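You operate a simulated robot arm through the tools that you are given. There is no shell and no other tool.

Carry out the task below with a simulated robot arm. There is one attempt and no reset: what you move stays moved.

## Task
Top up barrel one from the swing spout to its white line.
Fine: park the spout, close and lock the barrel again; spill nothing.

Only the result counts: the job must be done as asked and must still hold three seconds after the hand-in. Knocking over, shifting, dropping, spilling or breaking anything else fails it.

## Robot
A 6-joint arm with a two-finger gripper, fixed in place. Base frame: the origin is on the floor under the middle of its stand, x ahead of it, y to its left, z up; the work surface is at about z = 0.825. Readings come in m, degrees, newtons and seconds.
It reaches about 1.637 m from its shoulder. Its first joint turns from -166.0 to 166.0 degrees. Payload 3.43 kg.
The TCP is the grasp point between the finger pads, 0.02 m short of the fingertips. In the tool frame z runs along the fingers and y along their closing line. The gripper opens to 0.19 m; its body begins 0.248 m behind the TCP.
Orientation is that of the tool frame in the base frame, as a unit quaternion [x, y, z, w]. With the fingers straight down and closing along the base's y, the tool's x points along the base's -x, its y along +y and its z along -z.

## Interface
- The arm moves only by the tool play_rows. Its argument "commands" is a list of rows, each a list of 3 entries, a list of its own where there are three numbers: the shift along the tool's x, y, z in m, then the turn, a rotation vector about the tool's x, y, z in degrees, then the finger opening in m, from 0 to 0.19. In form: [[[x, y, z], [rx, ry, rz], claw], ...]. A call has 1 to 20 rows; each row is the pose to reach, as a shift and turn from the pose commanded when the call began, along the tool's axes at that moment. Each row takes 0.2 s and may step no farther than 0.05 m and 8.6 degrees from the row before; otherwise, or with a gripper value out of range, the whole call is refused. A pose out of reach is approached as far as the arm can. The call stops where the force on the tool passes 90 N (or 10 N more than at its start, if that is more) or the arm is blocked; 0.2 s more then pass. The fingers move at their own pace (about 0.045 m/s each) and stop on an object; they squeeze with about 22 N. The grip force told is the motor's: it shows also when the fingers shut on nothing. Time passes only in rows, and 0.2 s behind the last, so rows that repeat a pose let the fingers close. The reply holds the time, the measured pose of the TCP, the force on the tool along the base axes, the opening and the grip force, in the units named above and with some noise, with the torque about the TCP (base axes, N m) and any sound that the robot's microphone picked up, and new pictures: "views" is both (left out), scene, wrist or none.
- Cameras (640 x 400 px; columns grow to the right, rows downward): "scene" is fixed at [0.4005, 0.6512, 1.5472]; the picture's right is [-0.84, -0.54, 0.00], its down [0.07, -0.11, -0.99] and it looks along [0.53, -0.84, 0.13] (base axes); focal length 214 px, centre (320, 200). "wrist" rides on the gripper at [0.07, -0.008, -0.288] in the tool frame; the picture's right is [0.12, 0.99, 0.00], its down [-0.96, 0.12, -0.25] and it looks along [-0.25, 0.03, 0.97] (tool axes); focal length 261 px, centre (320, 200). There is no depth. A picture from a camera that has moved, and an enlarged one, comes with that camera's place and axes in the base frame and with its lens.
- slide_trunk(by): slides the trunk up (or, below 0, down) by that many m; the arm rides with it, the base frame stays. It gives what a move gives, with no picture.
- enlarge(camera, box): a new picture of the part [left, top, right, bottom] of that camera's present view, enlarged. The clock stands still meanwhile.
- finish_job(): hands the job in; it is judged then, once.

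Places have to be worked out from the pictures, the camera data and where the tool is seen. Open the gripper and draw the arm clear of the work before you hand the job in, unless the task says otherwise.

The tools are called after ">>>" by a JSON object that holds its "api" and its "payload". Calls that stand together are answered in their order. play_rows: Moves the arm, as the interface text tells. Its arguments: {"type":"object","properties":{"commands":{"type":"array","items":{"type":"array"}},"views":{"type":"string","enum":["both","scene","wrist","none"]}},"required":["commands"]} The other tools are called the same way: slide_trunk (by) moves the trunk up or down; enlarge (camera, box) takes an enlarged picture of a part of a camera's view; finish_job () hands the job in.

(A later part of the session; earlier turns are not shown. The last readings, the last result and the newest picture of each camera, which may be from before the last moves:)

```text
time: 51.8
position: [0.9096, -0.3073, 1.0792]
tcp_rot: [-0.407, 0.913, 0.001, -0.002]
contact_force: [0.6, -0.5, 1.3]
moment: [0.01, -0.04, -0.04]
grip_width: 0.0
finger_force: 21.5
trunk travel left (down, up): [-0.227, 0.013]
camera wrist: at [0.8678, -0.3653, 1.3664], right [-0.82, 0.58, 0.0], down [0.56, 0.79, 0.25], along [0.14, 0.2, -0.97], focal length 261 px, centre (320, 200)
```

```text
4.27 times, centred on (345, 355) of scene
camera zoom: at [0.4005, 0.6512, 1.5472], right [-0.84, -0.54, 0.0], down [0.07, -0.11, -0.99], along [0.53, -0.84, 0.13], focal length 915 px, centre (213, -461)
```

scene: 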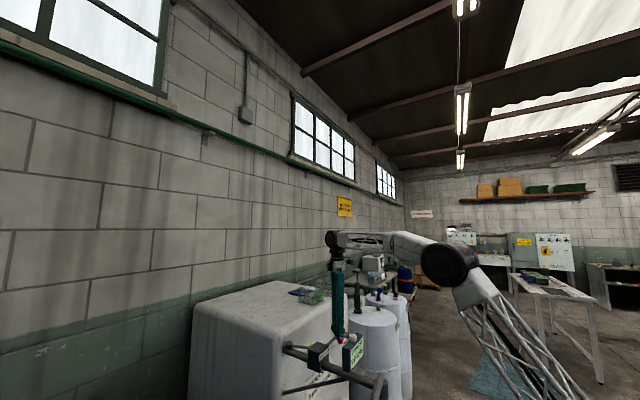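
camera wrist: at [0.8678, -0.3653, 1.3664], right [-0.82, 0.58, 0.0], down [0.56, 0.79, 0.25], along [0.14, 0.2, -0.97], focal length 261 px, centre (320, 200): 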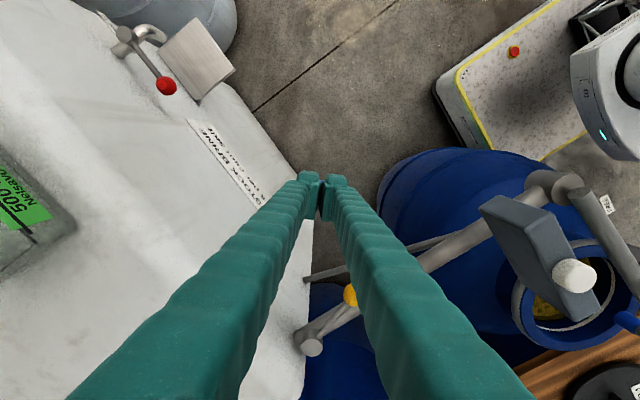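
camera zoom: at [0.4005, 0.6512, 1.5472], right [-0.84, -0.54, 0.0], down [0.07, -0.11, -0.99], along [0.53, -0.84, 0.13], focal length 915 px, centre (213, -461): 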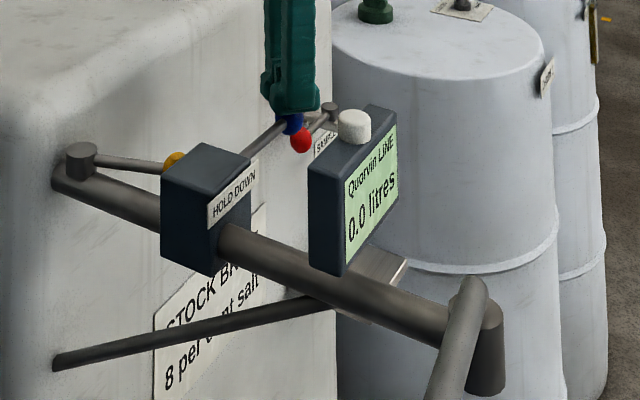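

Contact with the ball at TCP z ≈ 1.08. I'll press another 1 cm and check the meter.

>>> {"api": "play_rows", "payload": {"commands": [[[0, 0, 0.006], [0, 0, 0], 0.0], [[0, 0, 0.012], [0, 0, 0], 0.0]]}}

>>> {"api": "enlarge", "payload": {"camera": "scene", "box": [270, 310, 420, 400]}}

>>> {"api": "enlarge", "payload": {"camera": "wrist", "box": [520, 235, 640, 345]}}

```text
time: 52.4
position: [0.909, -0.3068, 1.0662]
tcp_rot: [-0.406, 0.914, 0.0, -0.002]
contact_force: [-1.4, 0.4, 1.6]
moment: [0.03, 0.04, -0.06]
grip_width: 0.0
finger_force: 33.8
trunk travel left (down, up): [-0.227, 0.013]
camera wrist: at [0.8681, -0.3655, 1.354], right [-0.82, 0.58, 0.0], down [0.56, 0.79, 0.25], along [0.14, 0.2, -0.97], focal length 261 px, centre (320, 200)
```

scene: 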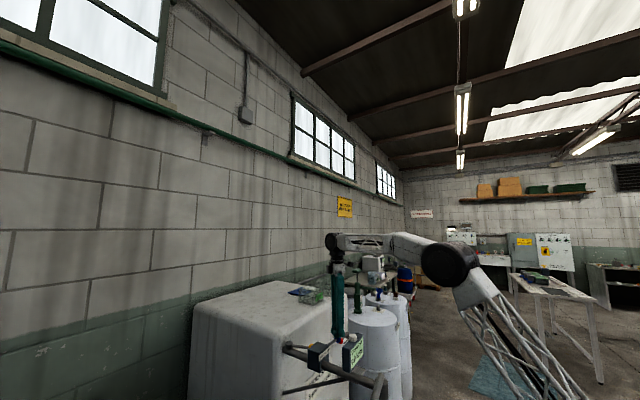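
wrist: 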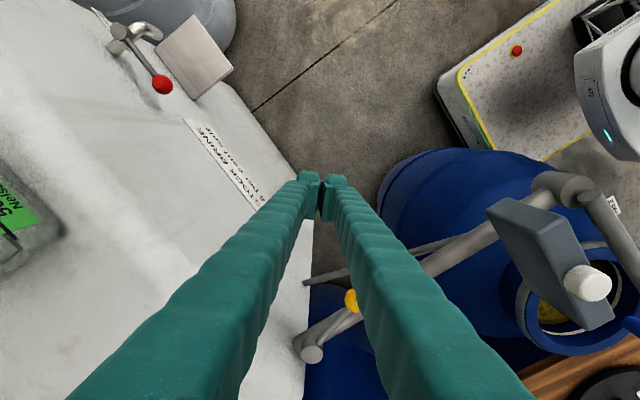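

```text
4.27 times, centred on (345, 355) of scene
camera zoom: at [0.4005, 0.6512, 1.5472], right [-0.84, -0.54, 0.0], down [0.07, -0.11, -0.99], along [0.53, -0.84, 0.13], focal length 915 px, centre (213, -461)
```

zoom: 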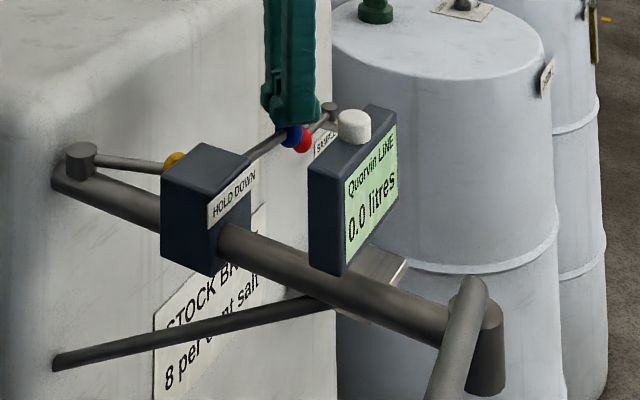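

```text
3.64 times, centred on (580, 290) of wrist
camera zoom: at [0.8681, -0.3655, 1.354], right [-0.82, 0.58, 0.0], down [0.56, 0.79, 0.25], along [0.14, 0.2, -0.97], focal length 948 px, centre (-626, -127)
```

zoom: 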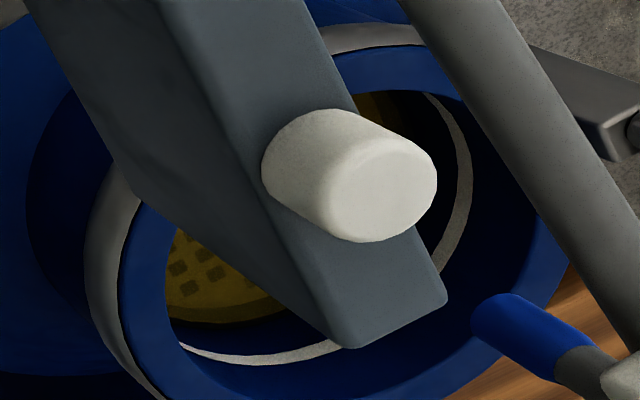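

The lever moves down with little force, but the meter still reads 0.0. I'll press further in steps.

>>> {"api": "play_rows", "payload": {"commands": [[[0, 0, 0.006], [0, 0, 0], 0.0], [[0, 0, 0.012], [0, 0, 0], 0.0]]}}

>>> {"api": "enlarge", "payload": {"camera": "scene", "box": [270, 310, 420, 400]}}

>>> {"api": "enlarge", "payload": {"camera": "wrist", "box": [520, 235, 640, 345]}}

```text
time: 53.0
position: [0.9089, -0.3071, 1.0551]
tcp_rot: [-0.407, 0.913, 0.001, -0.002]
contact_force: [-2.9, 2.9, 2.6]
moment: [0.04, 0.02, 0.0]
grip_width: 0.0
finger_force: 34.4
trunk travel left (down, up): [-0.227, 0.013]
camera wrist: at [0.8683, -0.3653, 1.343], right [-0.82, 0.58, 0.0], down [0.56, 0.79, 0.25], along [0.14, 0.2, -0.97], focal length 261 px, centre (320, 200)
```

scene: 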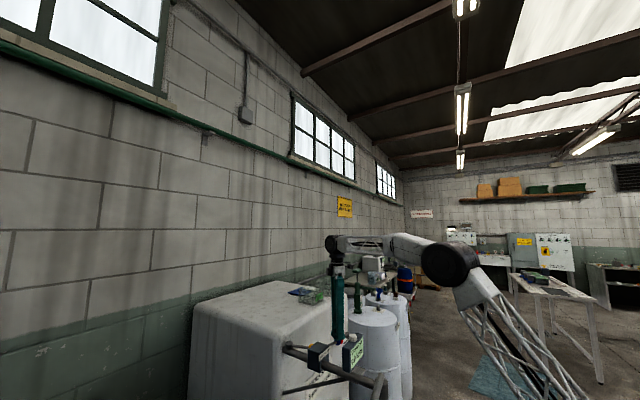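
wrist: 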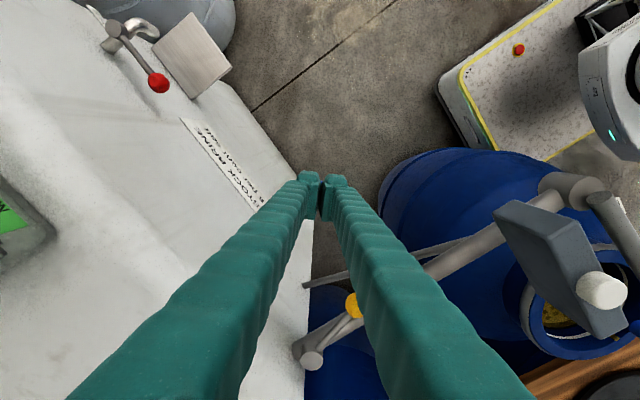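

```text
4.27 times, centred on (345, 355) of scene
camera zoom: at [0.4005, 0.6512, 1.5472], right [-0.84, -0.54, 0.0], down [0.07, -0.11, -0.99], along [0.53, -0.84, 0.13], focal length 915 px, centre (213, -461)
```

zoom: 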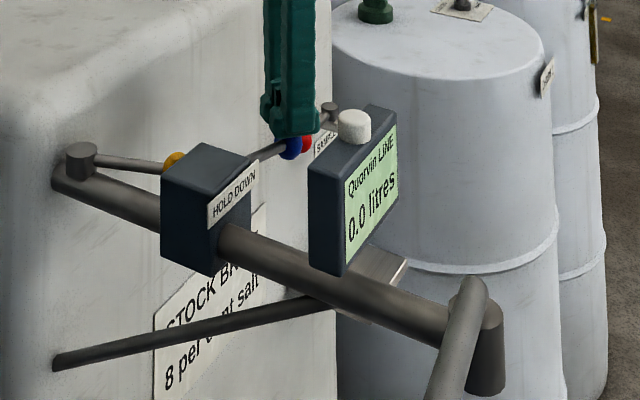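

```text
3.64 times, centred on (580, 290) of wrist
camera zoom: at [0.8683, -0.3653, 1.343], right [-0.82, 0.58, 0.0], down [0.56, 0.79, 0.25], along [0.14, 0.2, -0.97], focal length 948 px, centre (-626, -127)
```

zoom: 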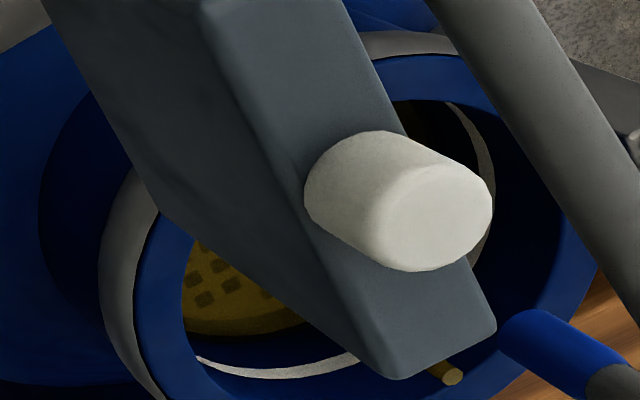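

Something new shows near the nozzle: a brownish thread of liquid, so flow may be starting. I'll zoom in there before going on (the clock stands still).

>>> {"api": "enlarge", "payload": {"camera": "wrist", "box": [585, 280, 640, 350]}}

>>> {"api": "enlarge", "payload": {"camera": "scene", "box": [330, 330, 420, 400]}}

```text
5.71 times, centred on (612, 315) of wrist
camera zoom: at [0.8683, -0.3653, 1.343], right [-0.82, 0.58, 0.0], down [0.56, 0.79, 0.25], along [0.14, 0.2, -0.97], focal length 1489 px, centre (-1351, -457)
```

zoom: 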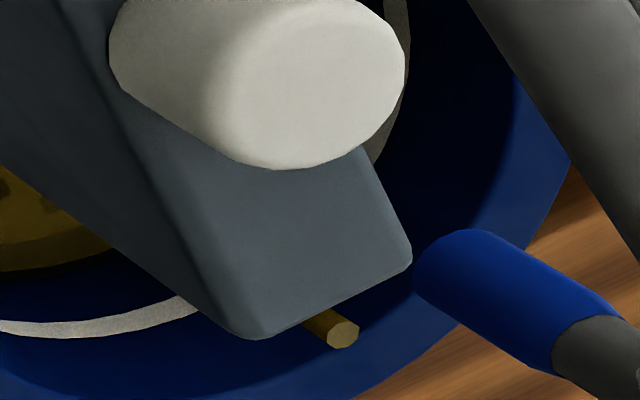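

```text
5.71 times, centred on (375, 365) of scene
camera zoom: at [0.4005, 0.6512, 1.5472], right [-0.84, -0.54, 0.0], down [0.07, -0.11, -0.99], along [0.53, -0.84, 0.13], focal length 1226 px, centre (6, -743)
```

zoom: 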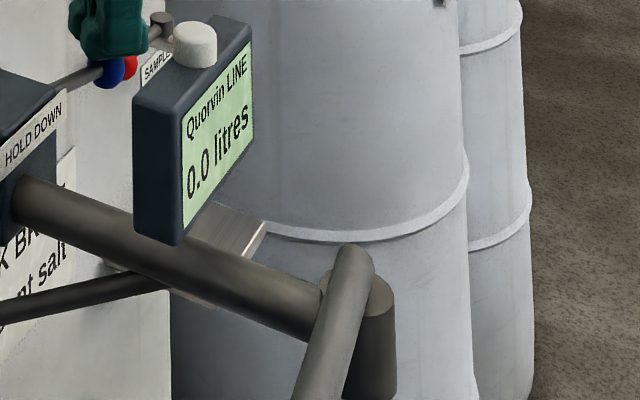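

The thread is vertical and inside the mouth at roughly (0.64, 0.21), so flow has just begun. I'll hold this position for about a second and read the meter.

>>> {"api": "play_rows", "payload": {"commands": [[[0, 0, 0], [0, 0, 0], 0.0], [[0, 0, 0], [0, 0, 0], 0.0], [[0, 0, 0], [0, 0, 0], 0.0], [[0, 0, 0], [0, 0, 0], 0.0]], "views": "wrist"}}

>>> {"api": "enlarge", "payload": {"camera": "scene", "box": [330, 330, 420, 400]}}

>>> {"api": "enlarge", "payload": {"camera": "wrist", "box": [520, 235, 640, 345]}}

```text
time: 54.0
position: [0.9089, -0.3074, 1.0567]
tcp_rot: [-0.406, 0.914, 0.001, -0.002]
contact_force: [-1.5, 2.7, 4.0]
moment: [0.1, 0.05, -0.01]
grip_width: 0.0002
finger_force: 34.2
trunk travel left (down, up): [-0.227, 0.013]
camera wrist: at [0.8683, -0.3654, 1.343], right [-0.82, 0.58, 0.0], down [0.56, 0.79, 0.25], along [0.14, 0.2, -0.97], focal length 261 px, centre (320, 200)
```

wrist: 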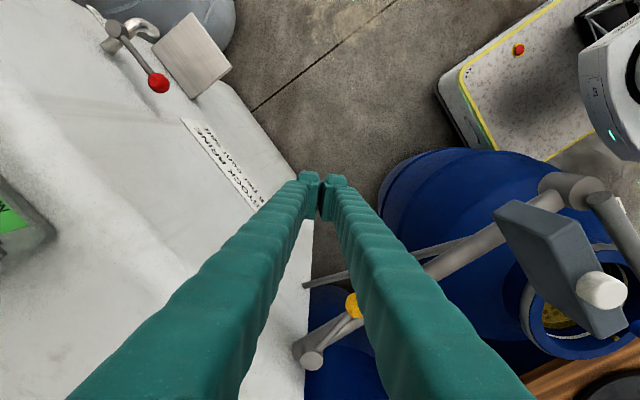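

```text
5.71 times, centred on (375, 365) of scene
camera zoom: at [0.4005, 0.6512, 1.5472], right [-0.84, -0.54, 0.0], down [0.07, -0.11, -0.99], along [0.53, -0.84, 0.13], focal length 1226 px, centre (6, -743)
```

zoom: 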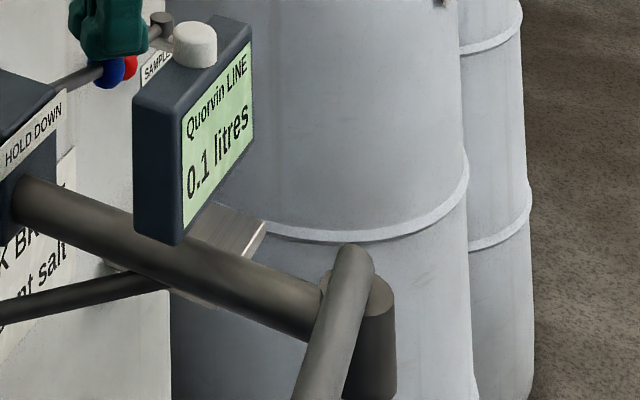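

```text
3.64 times, centred on (580, 290) of wrist
camera zoom: at [0.8683, -0.3654, 1.343], right [-0.82, 0.58, 0.0], down [0.56, 0.79, 0.25], along [0.14, 0.2, -0.97], focal length 948 px, centre (-626, -127)
```

zoom: 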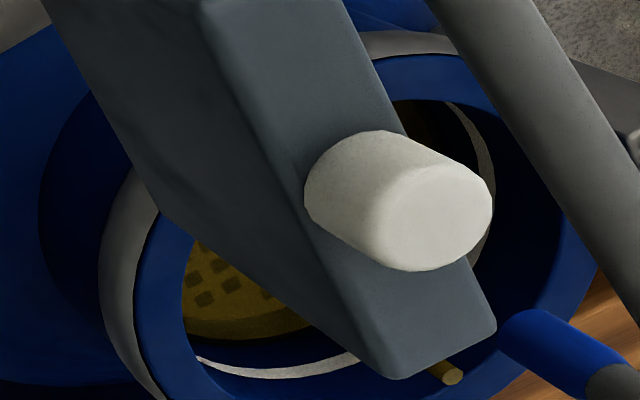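

The meter reads 0.1 litres and the brine edge has crept toward the line. I'll zoom in for a measurement of the remaining gap.

>>> {"api": "enlarge", "payload": {"camera": "wrist", "box": [535, 300, 595, 340]}}

```text
10.00 times, centred on (565, 320) of wrist
camera zoom: at [0.8683, -0.3654, 1.343], right [-0.82, 0.58, 0.0], down [0.56, 0.79, 0.25], along [0.14, 0.2, -0.97], focal length 2606 px, centre (-2130, -1000)
```

zoom: 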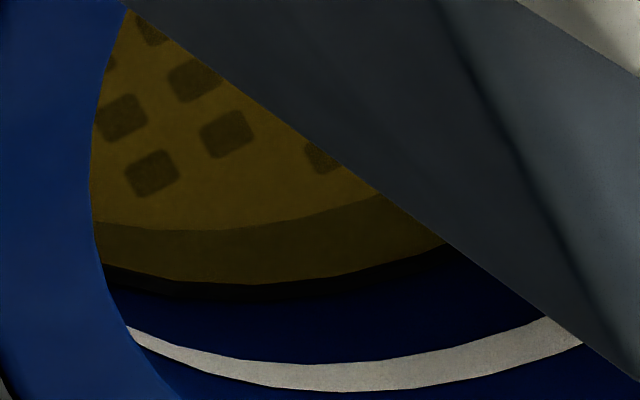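

The gap from brine edge to the line's middle is about 87 px (roughly 3.3 cm) in this zoom, and 0.1 litre raised it about 4 mm, so about 0.8 litre remains. I'll hold for 2 s more and recheck.

>>> {"api": "play_rows", "payload": {"commands": [[[0, 0, 0], [0, 0, 0], 0.0], [[0, 0, 0], [0, 0, 0], 0.0], [[0, 0, 0], [0, 0, 0], 0.0], [[0, 0, 0], [0, 0, 0], 0.0], [[0, 0, 0], [0, 0, 0], 0.0], [[0, 0, 0], [0, 0, 0], 0.0], [[0, 0, 0], [0, 0, 0], 0.0], [[0, 0, 0], [0, 0, 0], 0.0], [[0, 0, 0], [0, 0, 0], 0.0]], "views": "wrist"}}

>>> {"api": "enlarge", "payload": {"camera": "scene", "box": [330, 330, 420, 400]}}

>>> {"api": "enlarge", "payload": {"camera": "wrist", "box": [535, 300, 595, 340]}}

```text
time: 56.0
position: [0.9088, -0.3071, 1.0558]
tcp_rot: [-0.406, 0.914, 0.0, -0.002]
contact_force: [0.0, 2.2, 3.5]
moment: [0.06, 0.0, 0.0]
grip_width: 0.0
finger_force: 34.0
trunk travel left (down, up): [-0.227, 0.013]
camera wrist: at [0.8683, -0.3655, 1.343], right [-0.82, 0.58, 0.0], down [0.56, 0.79, 0.25], along [0.14, 0.2, -0.97], focal length 261 px, centre (320, 200)
```

wrist: 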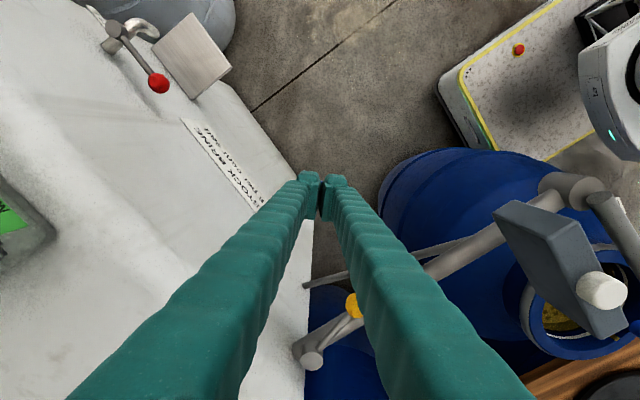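

```text
5.71 times, centred on (375, 365) of scene
camera zoom: at [0.4005, 0.6512, 1.5472], right [-0.84, -0.54, 0.0], down [0.07, -0.11, -0.99], along [0.53, -0.84, 0.13], focal length 1226 px, centre (6, -743)
```

zoom: 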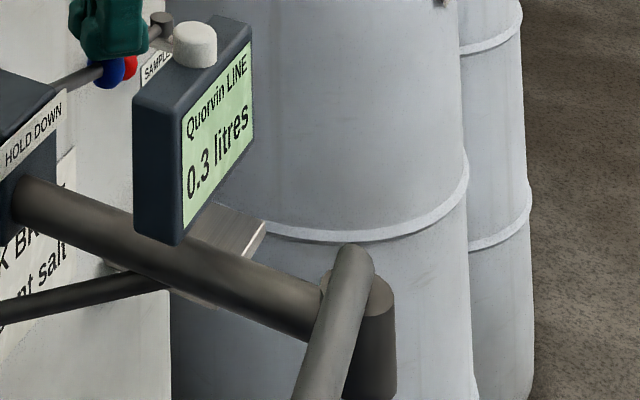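

```text
10.00 times, centred on (565, 320) of wrist
camera zoom: at [0.8683, -0.3655, 1.343], right [-0.82, 0.58, 0.0], down [0.56, 0.79, 0.25], along [0.14, 0.2, -0.97], focal length 2606 px, centre (-2130, -1000)
```

zoom: 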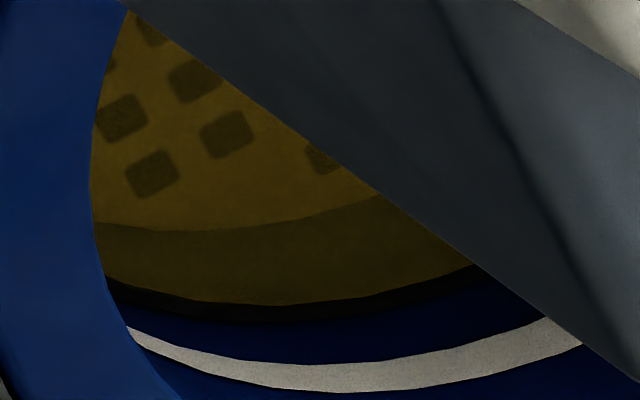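

The flow is steady at about 0.1 litre/s (meter 0.3), with roughly 21 px of rise per 0.2 litre. I'll hold 2 s more.

>>> {"api": "play_rows", "payload": {"commands": [[[0, 0, 0], [0, 0, 0], 0.0], [[0, 0, 0], [0, 0, 0], 0.0], [[0, 0, 0], [0, 0, 0], 0.0], [[0, 0, 0], [0, 0, 0], 0.0], [[0, 0, 0], [0, 0, 0], 0.0], [[0, 0, 0], [0, 0, 0], 0.0], [[0, 0, 0], [0, 0, 0], 0.0], [[0, 0, 0], [0, 0, 0], 0.0], [[0, 0, 0], [0, 0, 0], 0.0]], "views": "wrist"}}

>>> {"api": "enlarge", "payload": {"camera": "scene", "box": [330, 330, 420, 400]}}

>>> {"api": "enlarge", "payload": {"camera": "wrist", "box": [535, 300, 595, 340]}}

```text
time: 58.0
position: [0.9096, -0.3076, 1.0558]
tcp_rot: [-0.407, 0.913, 0.001, -0.002]
contact_force: [-0.4, 0.4, 4.5]
moment: [0.03, 0.05, 0.01]
grip_width: 0.0
finger_force: 34.7
trunk travel left (down, up): [-0.227, 0.013]
camera wrist: at [0.8683, -0.3656, 1.343], right [-0.82, 0.58, 0.0], down [0.56, 0.79, 0.25], along [0.14, 0.2, -0.97], focal length 261 px, centre (320, 200)
```

wrist: 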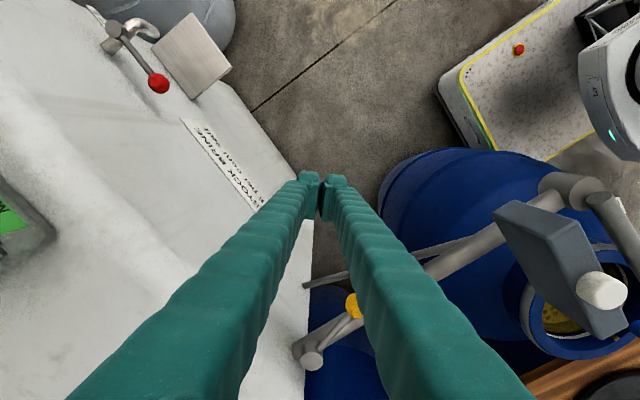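

```text
5.71 times, centred on (375, 365) of scene
camera zoom: at [0.4005, 0.6512, 1.5472], right [-0.84, -0.54, 0.0], down [0.07, -0.11, -0.99], along [0.53, -0.84, 0.13], focal length 1226 px, centre (6, -743)
```

zoom: 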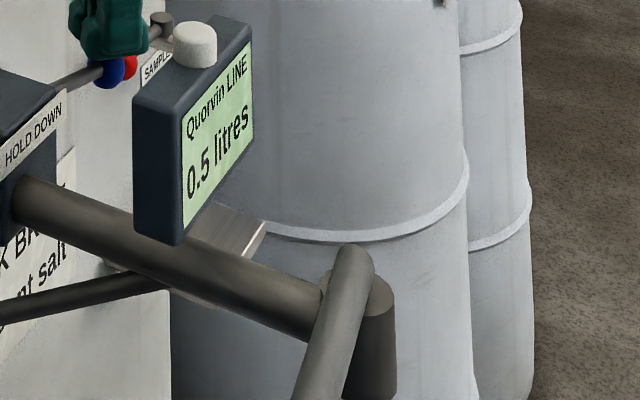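

```text
10.00 times, centred on (565, 320) of wrist
camera zoom: at [0.8683, -0.3656, 1.343], right [-0.82, 0.58, 0.0], down [0.56, 0.79, 0.25], along [0.14, 0.2, -0.97], focal length 2606 px, centre (-2130, -1000)
```

zoom: 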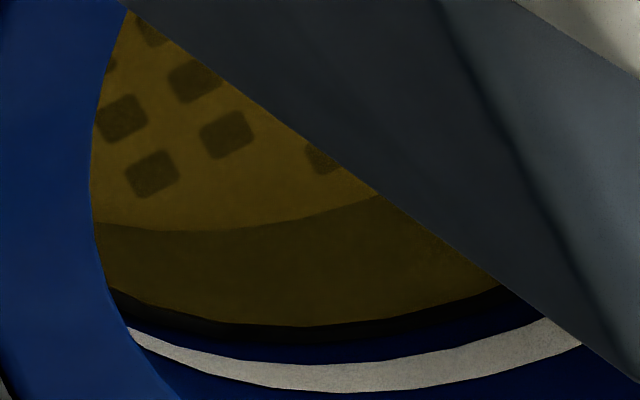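

Meter 0.5; the brine edge is closing on the line. I'll hold 1 s more and check again.

>>> {"api": "play_rows", "payload": {"commands": [[[0, 0, 0], [0, 0, 0], 0.0], [[0, 0, 0], [0, 0, 0], 0.0], [[0, 0, 0], [0, 0, 0], 0.0], [[0, 0, 0], [0, 0, 0], 0.0], [[0, 0, 0], [0, 0, 0], 0.0]], "views": "wrist"}}

>>> {"api": "enlarge", "payload": {"camera": "scene", "box": [330, 330, 420, 400]}}

>>> {"api": "enlarge", "payload": {"camera": "wrist", "box": [535, 300, 595, 340]}}

```text
time: 59.2
position: [0.9087, -0.3068, 1.056]
tcp_rot: [-0.407, 0.913, 0.001, -0.001]
contact_force: [-1.1, 1.4, 3.4]
moment: [0.0, 0.05, 0.05]
grip_width: 0.0
finger_force: 35.1
trunk travel left (down, up): [-0.227, 0.013]
camera wrist: at [0.8683, -0.3656, 1.343], right [-0.82, 0.58, 0.0], down [0.56, 0.79, 0.25], along [0.14, 0.2, -0.97], focal length 261 px, centre (320, 200)
```

wrist: 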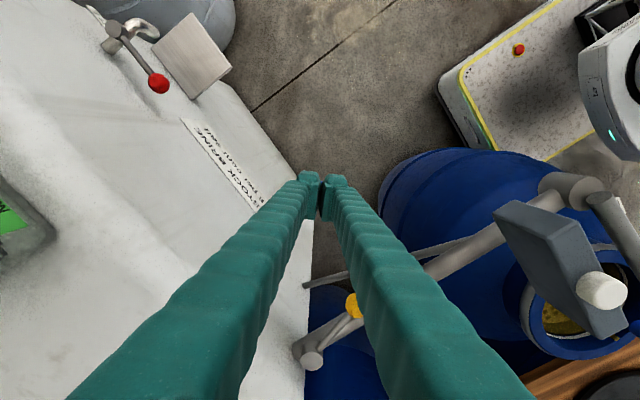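

```text
5.71 times, centred on (375, 365) of scene
camera zoom: at [0.4005, 0.6512, 1.5472], right [-0.84, -0.54, 0.0], down [0.07, -0.11, -0.99], along [0.53, -0.84, 0.13], focal length 1226 px, centre (6, -743)
```

zoom: 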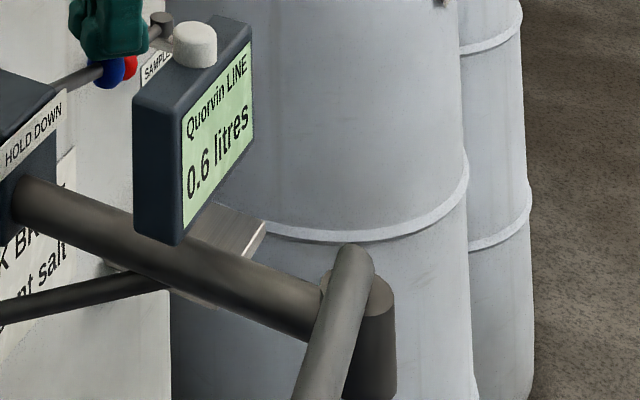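

```text
10.00 times, centred on (565, 320) of wrist
camera zoom: at [0.8683, -0.3656, 1.343], right [-0.82, 0.58, 0.0], down [0.56, 0.79, 0.25], along [0.14, 0.2, -0.97], focal length 2606 px, centre (-2130, -1000)
```

zoom: 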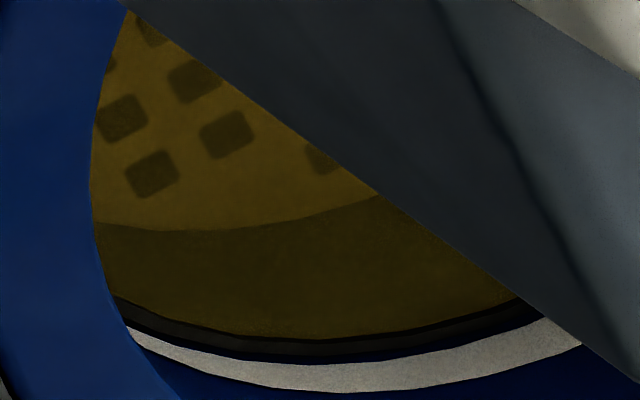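

A faint grey stripe (looks like the line's reflection) now shows just below the line, meaning the surface is very near it. I'll magnify further before continuing.

>>> {"api": "enlarge", "payload": {"camera": "wrist", "box": [545, 325, 585, 345]}}

>>> {"api": "enlarge", "payload": {"camera": "wrist", "box": [580, 235, 640, 345]}}

```text
16.00 times, centred on (565, 335) of wrist
camera zoom: at [0.8683, -0.3656, 1.343], right [-0.82, 0.58, 0.0], down [0.56, 0.79, 0.25], along [0.14, 0.2, -0.97], focal length 4170 px, centre (-3600, -1960)
```

zoom: 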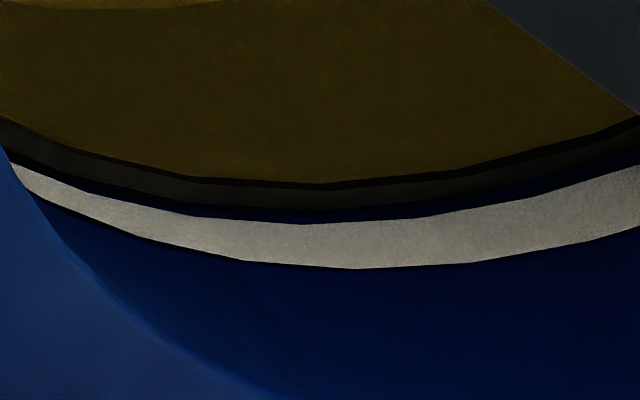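

```text
3.64 times, centred on (610, 290) of wrist
camera zoom: at [0.8683, -0.3656, 1.343], right [-0.82, 0.58, 0.0], down [0.56, 0.79, 0.25], along [0.14, 0.2, -0.97], focal length 948 px, centre (-734, -127)
```

zoom: 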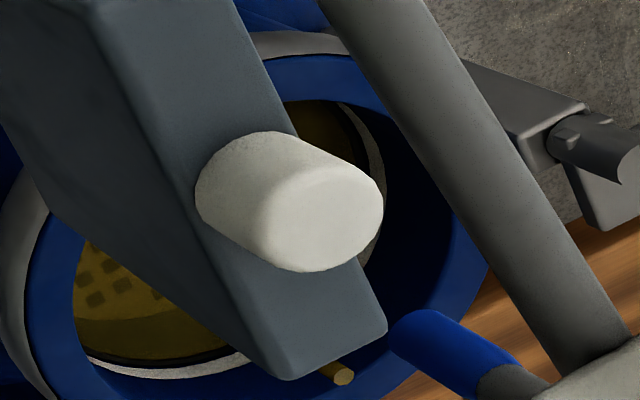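

A stripe between brine edge and line makes the exact surface height ambiguous by some 6 mm from this angle. I'll release the lever now (0.6 litre in) and check how the flow stops, then look from other angles.

>>> {"api": "play_rows", "payload": {"commands": [[[0, 0, -0.015], [0, 0, 0], 0.0], [[0, 0, -0.03], [0, 0, 0], 0.0], [[0, 0, -0.05], [0, 0, 0], 0.0], [[0, 0, -0.06], [0, 0, 0], 0.0], [[0, 0, -0.06], [0, 0, 0], 0.0]], "views": "wrist"}}

>>> {"api": "enlarge", "payload": {"camera": "scene", "box": [280, 320, 410, 400]}}

>>> {"api": "enlarge", "payload": {"camera": "wrist", "box": [505, 235, 625, 345]}}

```text
time: 60.4
position: [0.9104, -0.3074, 1.1143]
tcp_rot: [-0.406, 0.914, 0.002, -0.001]
contact_force: [-0.3, 0.3, 0.7]
moment: [0.03, 0.01, 0.0]
grip_width: 0.0001
finger_force: 34.2
trunk travel left (down, up): [-0.227, 0.013]
camera wrist: at [0.869, -0.3657, 1.4016], right [-0.82, 0.58, 0.0], down [0.56, 0.79, 0.25], along [0.14, 0.2, -0.97], focal length 261 px, centre (320, 200)
```

wrist: 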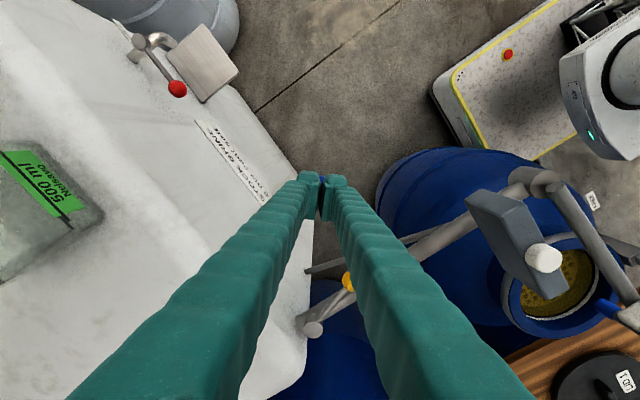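

```text
4.92 times, centred on (345, 360) of scene
camera zoom: at [0.4005, 0.6512, 1.5472], right [-0.84, -0.54, 0.0], down [0.07, -0.11, -0.99], along [0.53, -0.84, 0.13], focal length 1056 px, centre (197, -588)
```

zoom: 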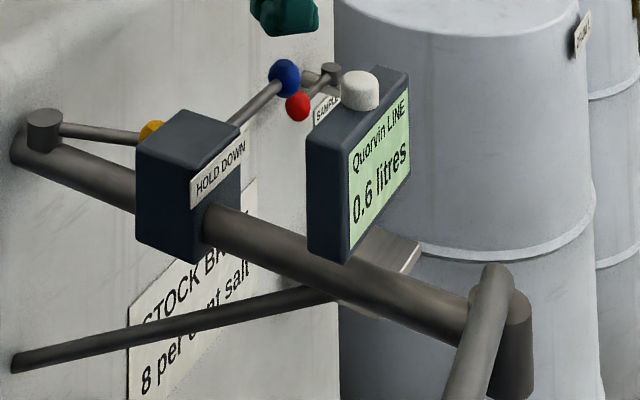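

```text
3.64 times, centred on (565, 290) of wrist
camera zoom: at [0.869, -0.3657, 1.4016], right [-0.82, 0.58, 0.0], down [0.56, 0.79, 0.25], along [0.14, 0.2, -0.97], focal length 948 px, centre (-571, -127)
```

zoom: 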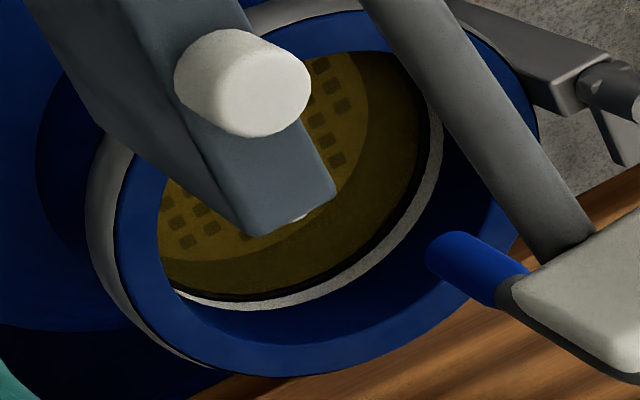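

The lever sprang back, the stream stopped at once and the meter holds 0.6. I'll rise and move to the near side of the barrel for a steeper look into the mouth.

>>> {"api": "play_rows", "payload": {"commands": [[[0, 0, -0.045], [0, 0, 0], 0.0], [[0, 0, -0.09], [0, 0, 0], 0.0], [[0, 0, -0.13], [0, 0, 0], 0.0], [[-0.0083, 0.0478, -0.13], [0, 0, 3.43], 0.0], [[-0.0166, 0.0956, -0.13], [0, 0, 6.86], 0.0], [[-0.0249, 0.1434, -0.13], [0, 0, 10.29], 0.0], [[-0.0331, 0.1911, -0.13], [0, 0, 13.71], 0.0], [[-0.0414, 0.2389, -0.13], [0, 0, 17.14], 0.0], [[-0.0497, 0.2867, -0.13], [0, 0, 20.57], 0.0], [[-0.058, 0.3345, -0.13], [0, 0, 24], 0.0], [[-0.0663, 0.3823, -0.13], [0, 0, 27.43], 0.0], [[-0.0746, 0.4301, -0.13], [0, 0, 30.86], 0.0], [[-0.0829, 0.4779, -0.13], [0, 0, 34.29], 0.0], [[-0.0911, 0.5256, -0.13], [0, 0, 37.71], 0.0], [[-0.0994, 0.5734, -0.13], [0, 0, 41.14], 0.0], [[-0.1077, 0.6212, -0.13], [0, 0, 44.57], 0.0], [[-0.116, 0.669, -0.13], [0, 0, 48], 0.0], [[-0.116, 0.669, -0.13], [0, 0, 48], 0.0]], "views": "wrist"}}

```text
time: 64.2
position: [0.4896, 0.2304, 1.2493]
tcp_rot: [0.001, 1.0, 0.0, -0.002]
contact_force: [-0.6, -0.4, -0.7]
moment: [0.0, -0.01, 0.0]
grip_width: 0.0
finger_force: 34.2
out of reach, approached as far as the arm can: row 3
trunk travel left (down, up): [-0.227, 0.013]
camera wrist: at [0.4199, 0.2226, 1.5366], right [-0.12, 0.99, 0.0], down [0.96, 0.11, 0.24], along [0.24, 0.03, -0.97], focal length 261 px, centre (320, 200)
```

wrist: 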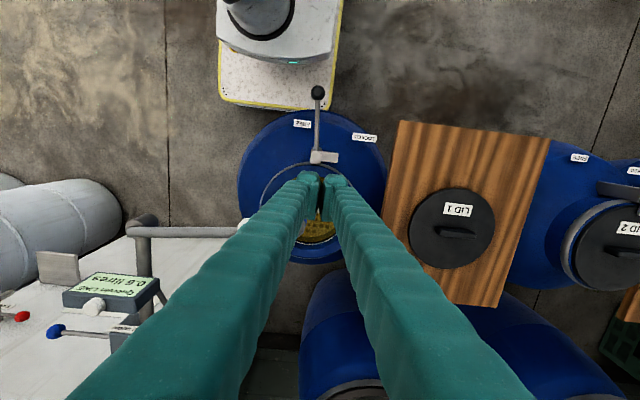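

The closed fingers hide the mouth, so I'll open them wide where I am.

>>> {"api": "play_rows", "payload": {"commands": [[[0, 0, 0], [0, 0, 0], 0.19], [[0, 0, 0], [0, 0, 0], 0.19], [[0, 0, 0], [0, 0, 0], 0.19], [[0, 0, 0], [0, 0, 0], 0.19], [[0, 0, 0], [0, 0, 0], 0.19], [[0, 0, 0], [0, 0, 0], 0.19], [[0, 0, 0], [0, 0, 0], 0.19], [[0, 0, 0], [0, 0, 0], 0.19], [[0, 0, 0], [0, 0, 0], 0.19], [[0, 0, 0], [0, 0, 0], 0.19]], "views": "wrist"}}

>>> {"api": "enlarge", "payload": {"camera": "wrist", "box": [250, 140, 390, 270]}}

>>> {"api": "enlarge", "payload": {"camera": "wrist", "box": [290, 220, 350, 260]}}

```text
time: 66.4
position: [0.4905, 0.2299, 1.2492]
tcp_rot: [0.0, 1.0, 0.0, -0.001]
contact_force: [-0.3, -0.5, -0.4]
moment: [0.03, -0.01, -0.01]
grip_width: 0.19
finger_force: 0.0
trunk travel left (down, up): [-0.227, 0.013]
camera wrist: at [0.4201, 0.2223, 1.5366], right [-0.12, 0.99, 0.0], down [0.96, 0.11, 0.24], along [0.24, 0.03, -0.97], focal length 261 px, centre (320, 200)
```

wrist: 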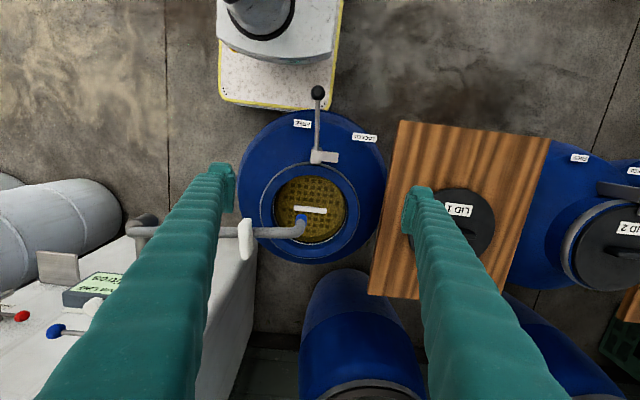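

```text
3.08 times, centred on (320, 205) of wrist
camera zoom: at [0.4201, 0.2223, 1.5366], right [-0.12, 0.99, 0.0], down [0.96, 0.11, 0.24], along [0.24, 0.03, -0.97], focal length 802 px, centre (320, 185)
```

zoom: 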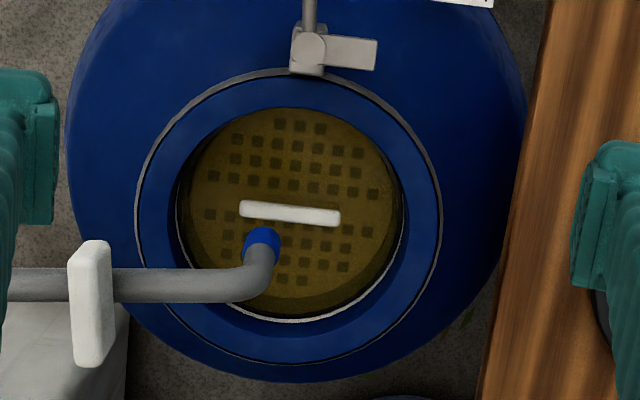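

```text
10.00 times, centred on (320, 240) of wrist
camera zoom: at [0.4201, 0.2223, 1.5366], right [-0.12, 0.99, 0.0], down [0.96, 0.11, 0.24], along [0.24, 0.03, -0.97], focal length 2606 px, centre (320, -200)
```

zoom: 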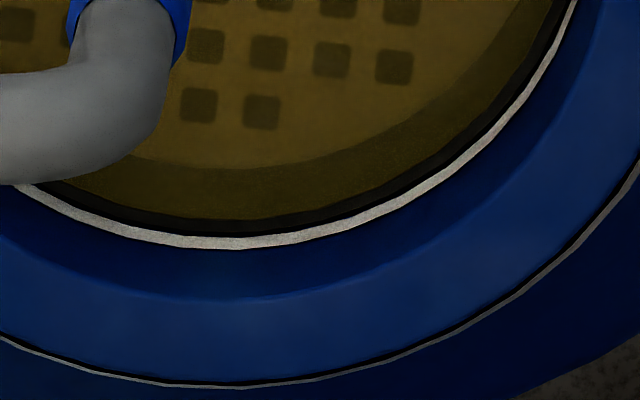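

From the two angles I work out that the flat surface is about 5 mm under the line's lower edge, and the line band is about 8 mm tall, so roughly 0.3 litre more puts it at mid-line. I'll go back to the lever with closed fingers.

>>> {"api": "play_rows", "payload": {"commands": [[[-0.03, -0.0384, 0], [0, 0, -3.43], 0.14], [[-0.0599, -0.0767, 0], [0, 0, -6.86], 0.1], [[-0.0899, -0.1151, 0], [0, 0, -10.29], 0.06], [[-0.1199, -0.1534, 0], [0, 0, -13.71], 0.02], [[-0.1498, -0.1918, 0.005], [0, 0, -17.14], 0.0], [[-0.1798, -0.2301, 0.01], [0, 0, -20.57], 0.0], [[-0.2098, -0.2685, 0.015], [0, 0, -24], 0.0], [[-0.2397, -0.3069, 0.02], [0, 0, -27.43], 0.0], [[-0.2697, -0.3452, 0.02], [0, 0, -30.86], 0.0], [[-0.2996, -0.3836, 0.02], [0, 0, -34.29], 0.0], [[-0.3296, -0.4219, 0.02], [0, 0, -37.71], 0.0], [[-0.3596, -0.4603, 0.02], [0, 0, -41.14], 0.0], [[-0.3895, -0.4986, 0.02], [0, 0, -44.57], 0.0], [[-0.4195, -0.537, 0.02], [0, 0, -48], 0.0], [[-0.4195, -0.537, 0.06], [0, 0, -48], 0.0], [[-0.4195, -0.537, 0.1], [0, 0, -48], 0.0], [[-0.4195, -0.537, 0.135], [0, 0, -48], 0.0], [[-0.4195, -0.537, 0.135], [0, 0, -48], 0.0]], "views": "wrist"}}

>>> {"api": "enlarge", "payload": {"camera": "scene", "box": [280, 320, 410, 400]}}

```text
time: 70.2
position: [0.909, -0.3104, 1.1096]
tcp_rot: [-0.407, 0.914, 0.001, -0.002]
contact_force: [-0.6, 0.4, 0.1]
moment: [0.01, 0.03, 0.0]
grip_width: 0.0
finger_force: 22.0
trunk travel left (down, up): [-0.227, 0.013]
camera wrist: at [0.867, -0.3681, 1.3971], right [-0.82, 0.58, 0.0], down [0.56, 0.79, 0.25], along [0.14, 0.2, -0.97], focal length 261 px, centre (320, 200)
```

wrist: 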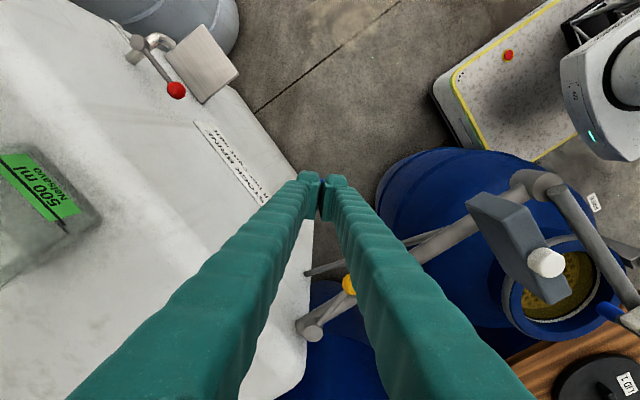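

```text
4.92 times, centred on (345, 360) of scene
camera zoom: at [0.4005, 0.6512, 1.5472], right [-0.84, -0.54, 0.0], down [0.07, -0.11, -0.99], along [0.53, -0.84, 0.13], focal length 1056 px, centre (197, -588)
```

zoom: 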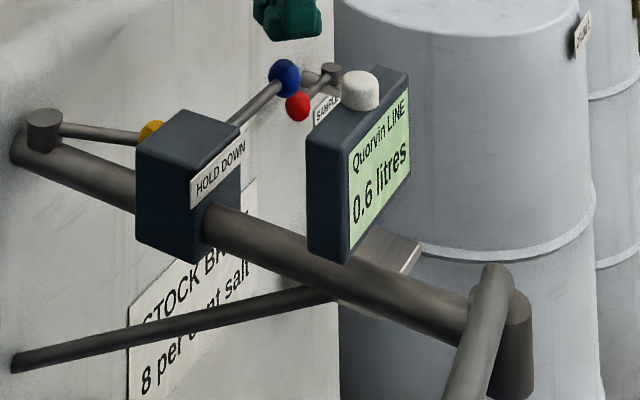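

Same pose as before over the ball. I'll press to the same depth and hold for about 1.4 s, then check.

>>> {"api": "play_rows", "payload": {"commands": [[[0, 0, 0.02], [0, 0, 0], 0.0], [[0, 0, 0.04], [0, 0, 0], 0.0], [[0, 0, 0.057], [0, 0, 0], 0.0], [[0, 0, 0.057], [0, 0, 0], 0.0], [[0, 0, 0.057], [0, 0, 0], 0.0], [[0, 0, 0.057], [0, 0, 0], 0.0], [[0, 0, 0.057], [0, 0, 0], 0.0], [[0, 0, 0.057], [0, 0, 0], 0.0], [[0, 0, 0.057], [0, 0, 0], 0.0]], "views": "wrist"}}

>>> {"api": "enlarge", "payload": {"camera": "scene", "box": [330, 330, 420, 400]}}

>>> {"api": "enlarge", "payload": {"camera": "wrist", "box": [545, 325, 585, 345]}}

```text
time: 72.2
position: [0.9069, -0.3104, 1.0534]
tcp_rot: [-0.407, 0.914, 0.001, -0.001]
contact_force: [-0.1, 3.0, 3.5]
moment: [0.08, 0.02, -0.02]
grip_width: 0.0
finger_force: 34.2
trunk travel left (down, up): [-0.227, 0.013]
camera wrist: at [0.8661, -0.3675, 1.3409], right [-0.82, 0.58, 0.0], down [0.56, 0.79, 0.25], along [0.14, 0.2, -0.97], focal length 261 px, centre (320, 200)
```

wrist: 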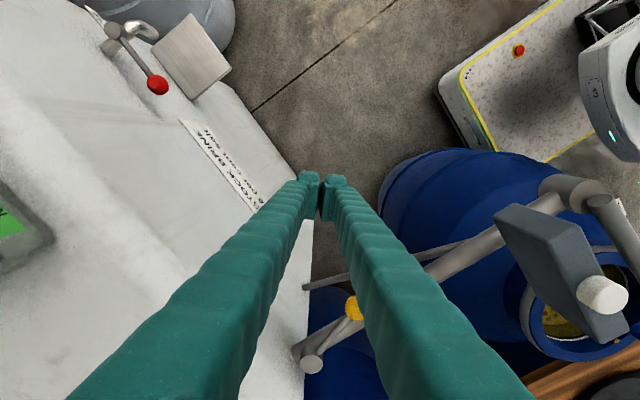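

```text
5.71 times, centred on (375, 365) of scene
camera zoom: at [0.4005, 0.6512, 1.5472], right [-0.84, -0.54, 0.0], down [0.07, -0.11, -0.99], along [0.53, -0.84, 0.13], focal length 1226 px, centre (6, -743)
```

zoom: 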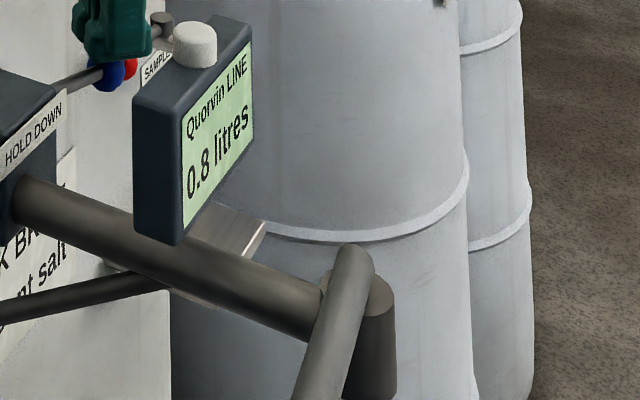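

```text
16.00 times, centred on (565, 335) of wrist
camera zoom: at [0.8661, -0.3675, 1.3409], right [-0.82, 0.58, 0.0], down [0.56, 0.79, 0.25], along [0.14, 0.2, -0.97], focal length 4170 px, centre (-3600, -1960)
```

zoom: 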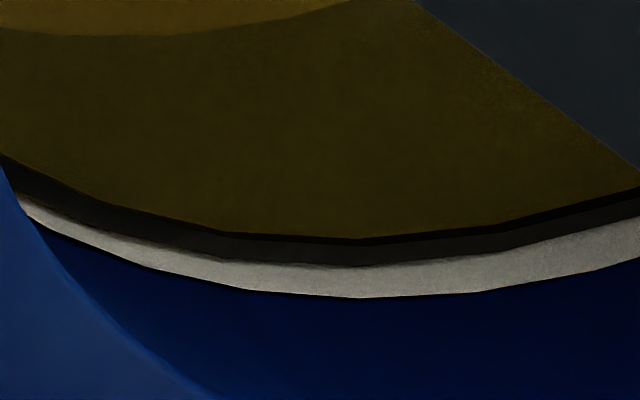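

Meter 0.8; the dark surface rim now covers the lower quarter of the white band. About 0.1 litre more should bring the surface to mid-band, so I'll hold 1 s, then release by lifting.

>>> {"api": "play_rows", "payload": {"commands": [[[0, 0, 0], [0, 0, 0], 0.0], [[0, 0, 0], [0, 0, 0], 0.0], [[0, 0, 0], [0, 0, 0], 0.0], [[0, 0, 0], [0, 0, 0], 0.0], [[0, 0, 0], [0, 0, 0], 0.0], [[0, 0, -0.025], [0, 0, 0], 0.0], [[0, 0, -0.05], [0, 0, 0], 0.0], [[0, 0, -0.055], [0, 0, 0], 0.0]], "views": "wrist"}}

>>> {"api": "enlarge", "payload": {"camera": "scene", "box": [280, 320, 410, 400]}}

>>> {"api": "enlarge", "payload": {"camera": "wrist", "box": [505, 285, 615, 345]}}

>>> {"api": "enlarge", "payload": {"camera": "wrist", "box": [525, 308, 565, 328]}}

```text
time: 74.0
position: [0.91, -0.3104, 1.1076]
tcp_rot: [-0.406, 0.914, 0.001, -0.003]
contact_force: [0.4, -0.8, -0.1]
moment: [0.02, 0.01, -0.03]
grip_width: 0.0001
finger_force: 34.2
trunk travel left (down, up): [-0.227, 0.013]
camera wrist: at [0.8691, -0.3686, 1.3951], right [-0.82, 0.58, 0.0], down [0.56, 0.79, 0.25], along [0.14, 0.2, -0.97], focal length 261 px, centre (320, 200)
```

wrist: 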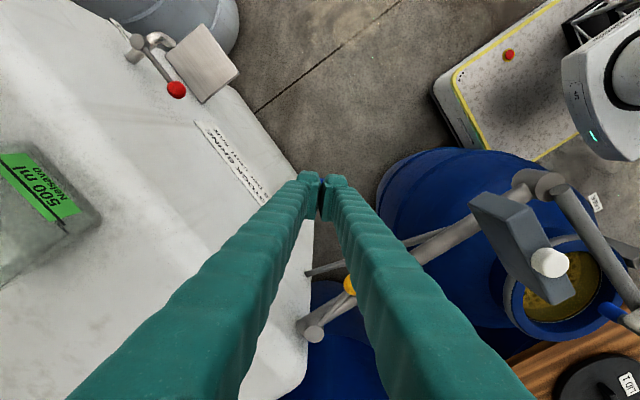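

```text
4.92 times, centred on (345, 360) of scene
camera zoom: at [0.4005, 0.6512, 1.5472], right [-0.84, -0.54, 0.0], down [0.07, -0.11, -0.99], along [0.53, -0.84, 0.13], focal length 1056 px, centre (197, -588)
```

zoom: 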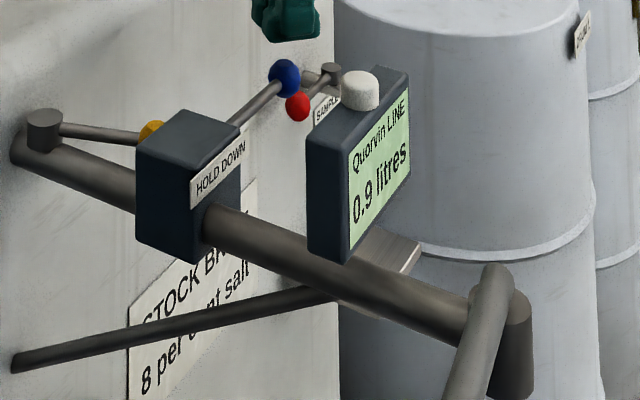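

```text
5.82 times, centred on (560, 315) of wrist
camera zoom: at [0.8691, -0.3686, 1.3951], right [-0.82, 0.58, 0.0], down [0.56, 0.79, 0.25], along [0.14, 0.2, -0.97], focal length 1516 px, centre (-1076, -469)
```

zoom: 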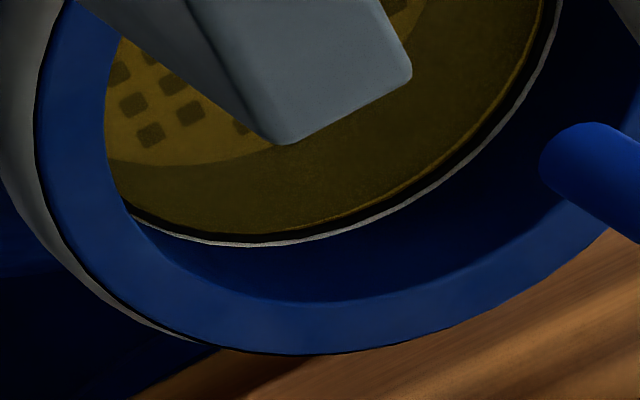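

```text
16.00 times, centred on (545, 318) of wrist
camera zoom: at [0.8691, -0.3686, 1.3951], right [-0.82, 0.58, 0.0], down [0.56, 0.79, 0.25], along [0.14, 0.2, -0.97], focal length 4170 px, centre (-3280, -1688)
```

zoom: 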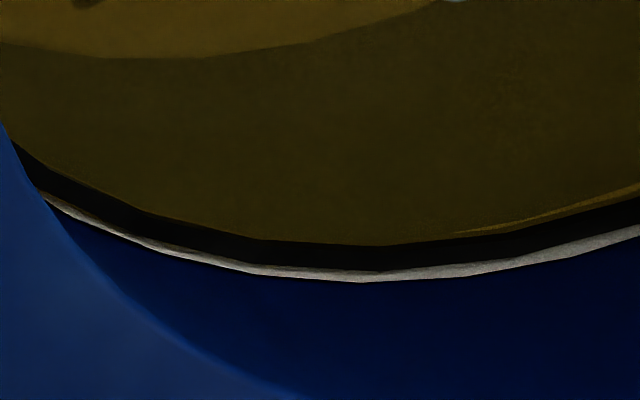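

Released at 0.9 litre: the surface edge now lies within the white band, with only its upper part still clear. I'll go to the steep viewpoint again to verify the level against the line.

>>> {"api": "play_rows", "payload": {"commands": [[[0, 0, -0.045], [0, 0, 0], 0.0], [[0, 0, -0.085], [0, 0, 0], 0.0], [[0, 0, -0.12], [0, 0, 0], 0.0], [[-0.0086, 0.0481, -0.12], [0, 0, 3.43], 0.02], [[-0.0171, 0.0961, -0.12], [0, 0, 6.86], 0.04], [[-0.0257, 0.1442, -0.12], [0, 0, 10.29], 0.06], [[-0.0343, 0.1923, -0.12], [0, 0, 13.71], 0.08], [[-0.0429, 0.2404, -0.12], [0, 0, 17.14], 0.1], [[-0.0514, 0.2884, -0.12], [0, 0, 20.57], 0.12], [[-0.06, 0.3365, -0.12], [0, 0, 24], 0.14], [[-0.0686, 0.3846, -0.12], [0, 0, 27.43], 0.16], [[-0.0771, 0.4326, -0.12], [0, 0, 30.86], 0.18], [[-0.0857, 0.4807, -0.12], [0, 0, 34.29], 0.19], [[-0.0943, 0.5288, -0.12], [0, 0, 37.71], 0.19], [[-0.1029, 0.5769, -0.12], [0, 0, 41.14], 0.19], [[-0.1114, 0.6249, -0.12], [0, 0, 44.57], 0.19], [[-0.12, 0.673, -0.12], [0, 0, 48], 0.19], [[-0.12, 0.673, -0.12], [0, 0, 48], 0.19]], "views": "wrist"}}

>>> {"api": "enlarge", "payload": {"camera": "wrist", "box": [300, 222, 350, 252]}}

>>> {"api": "enlarge", "payload": {"camera": "wrist", "box": [250, 140, 390, 270]}}

```text
time: 77.8
position: [0.4913, 0.2297, 1.2285]
tcp_rot: [0.001, 1.0, 0.0, -0.002]
contact_force: [0.1, -0.6, 0.1]
moment: [0.02, -0.02, 0.0]
grip_width: 0.1901
finger_force: 0.0
trunk travel left (down, up): [-0.227, 0.013]
camera wrist: at [0.4204, 0.2215, 1.5165], right [-0.12, 0.99, 0.0], down [0.96, 0.11, 0.24], along [0.24, 0.03, -0.97], focal length 261 px, centre (320, 200)
```

wrist: 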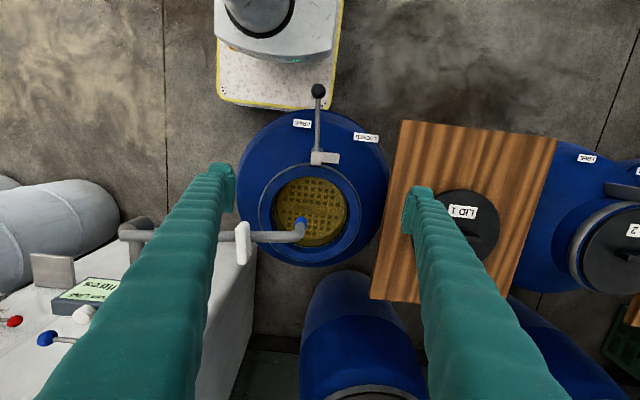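

```text
12.80 times, centred on (325, 237) of wrist
camera zoom: at [0.4204, 0.2215, 1.5165], right [-0.12, 0.99, 0.0], down [0.96, 0.11, 0.24], along [0.24, 0.03, -0.97], focal length 3336 px, centre (256, -274)
```

zoom: 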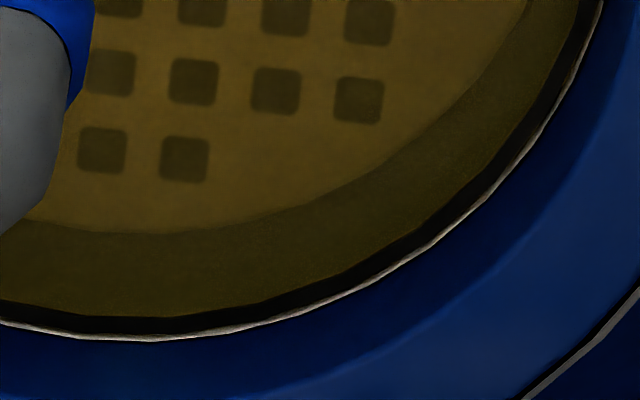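

```text
3.08 times, centred on (320, 205) of wrist
camera zoom: at [0.4204, 0.2215, 1.5165], right [-0.12, 0.99, 0.0], down [0.96, 0.11, 0.24], along [0.24, 0.03, -0.97], focal length 802 px, centre (320, 185)
```

zoom: 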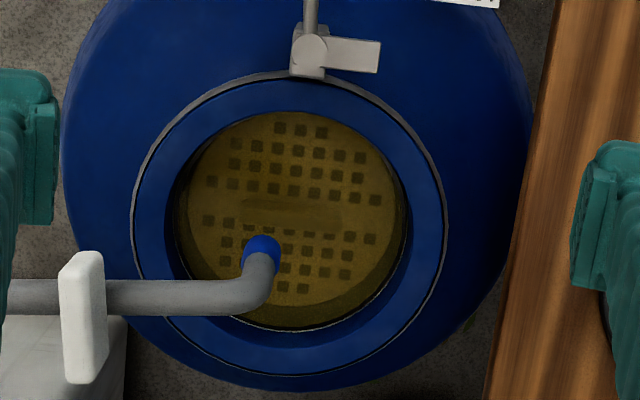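

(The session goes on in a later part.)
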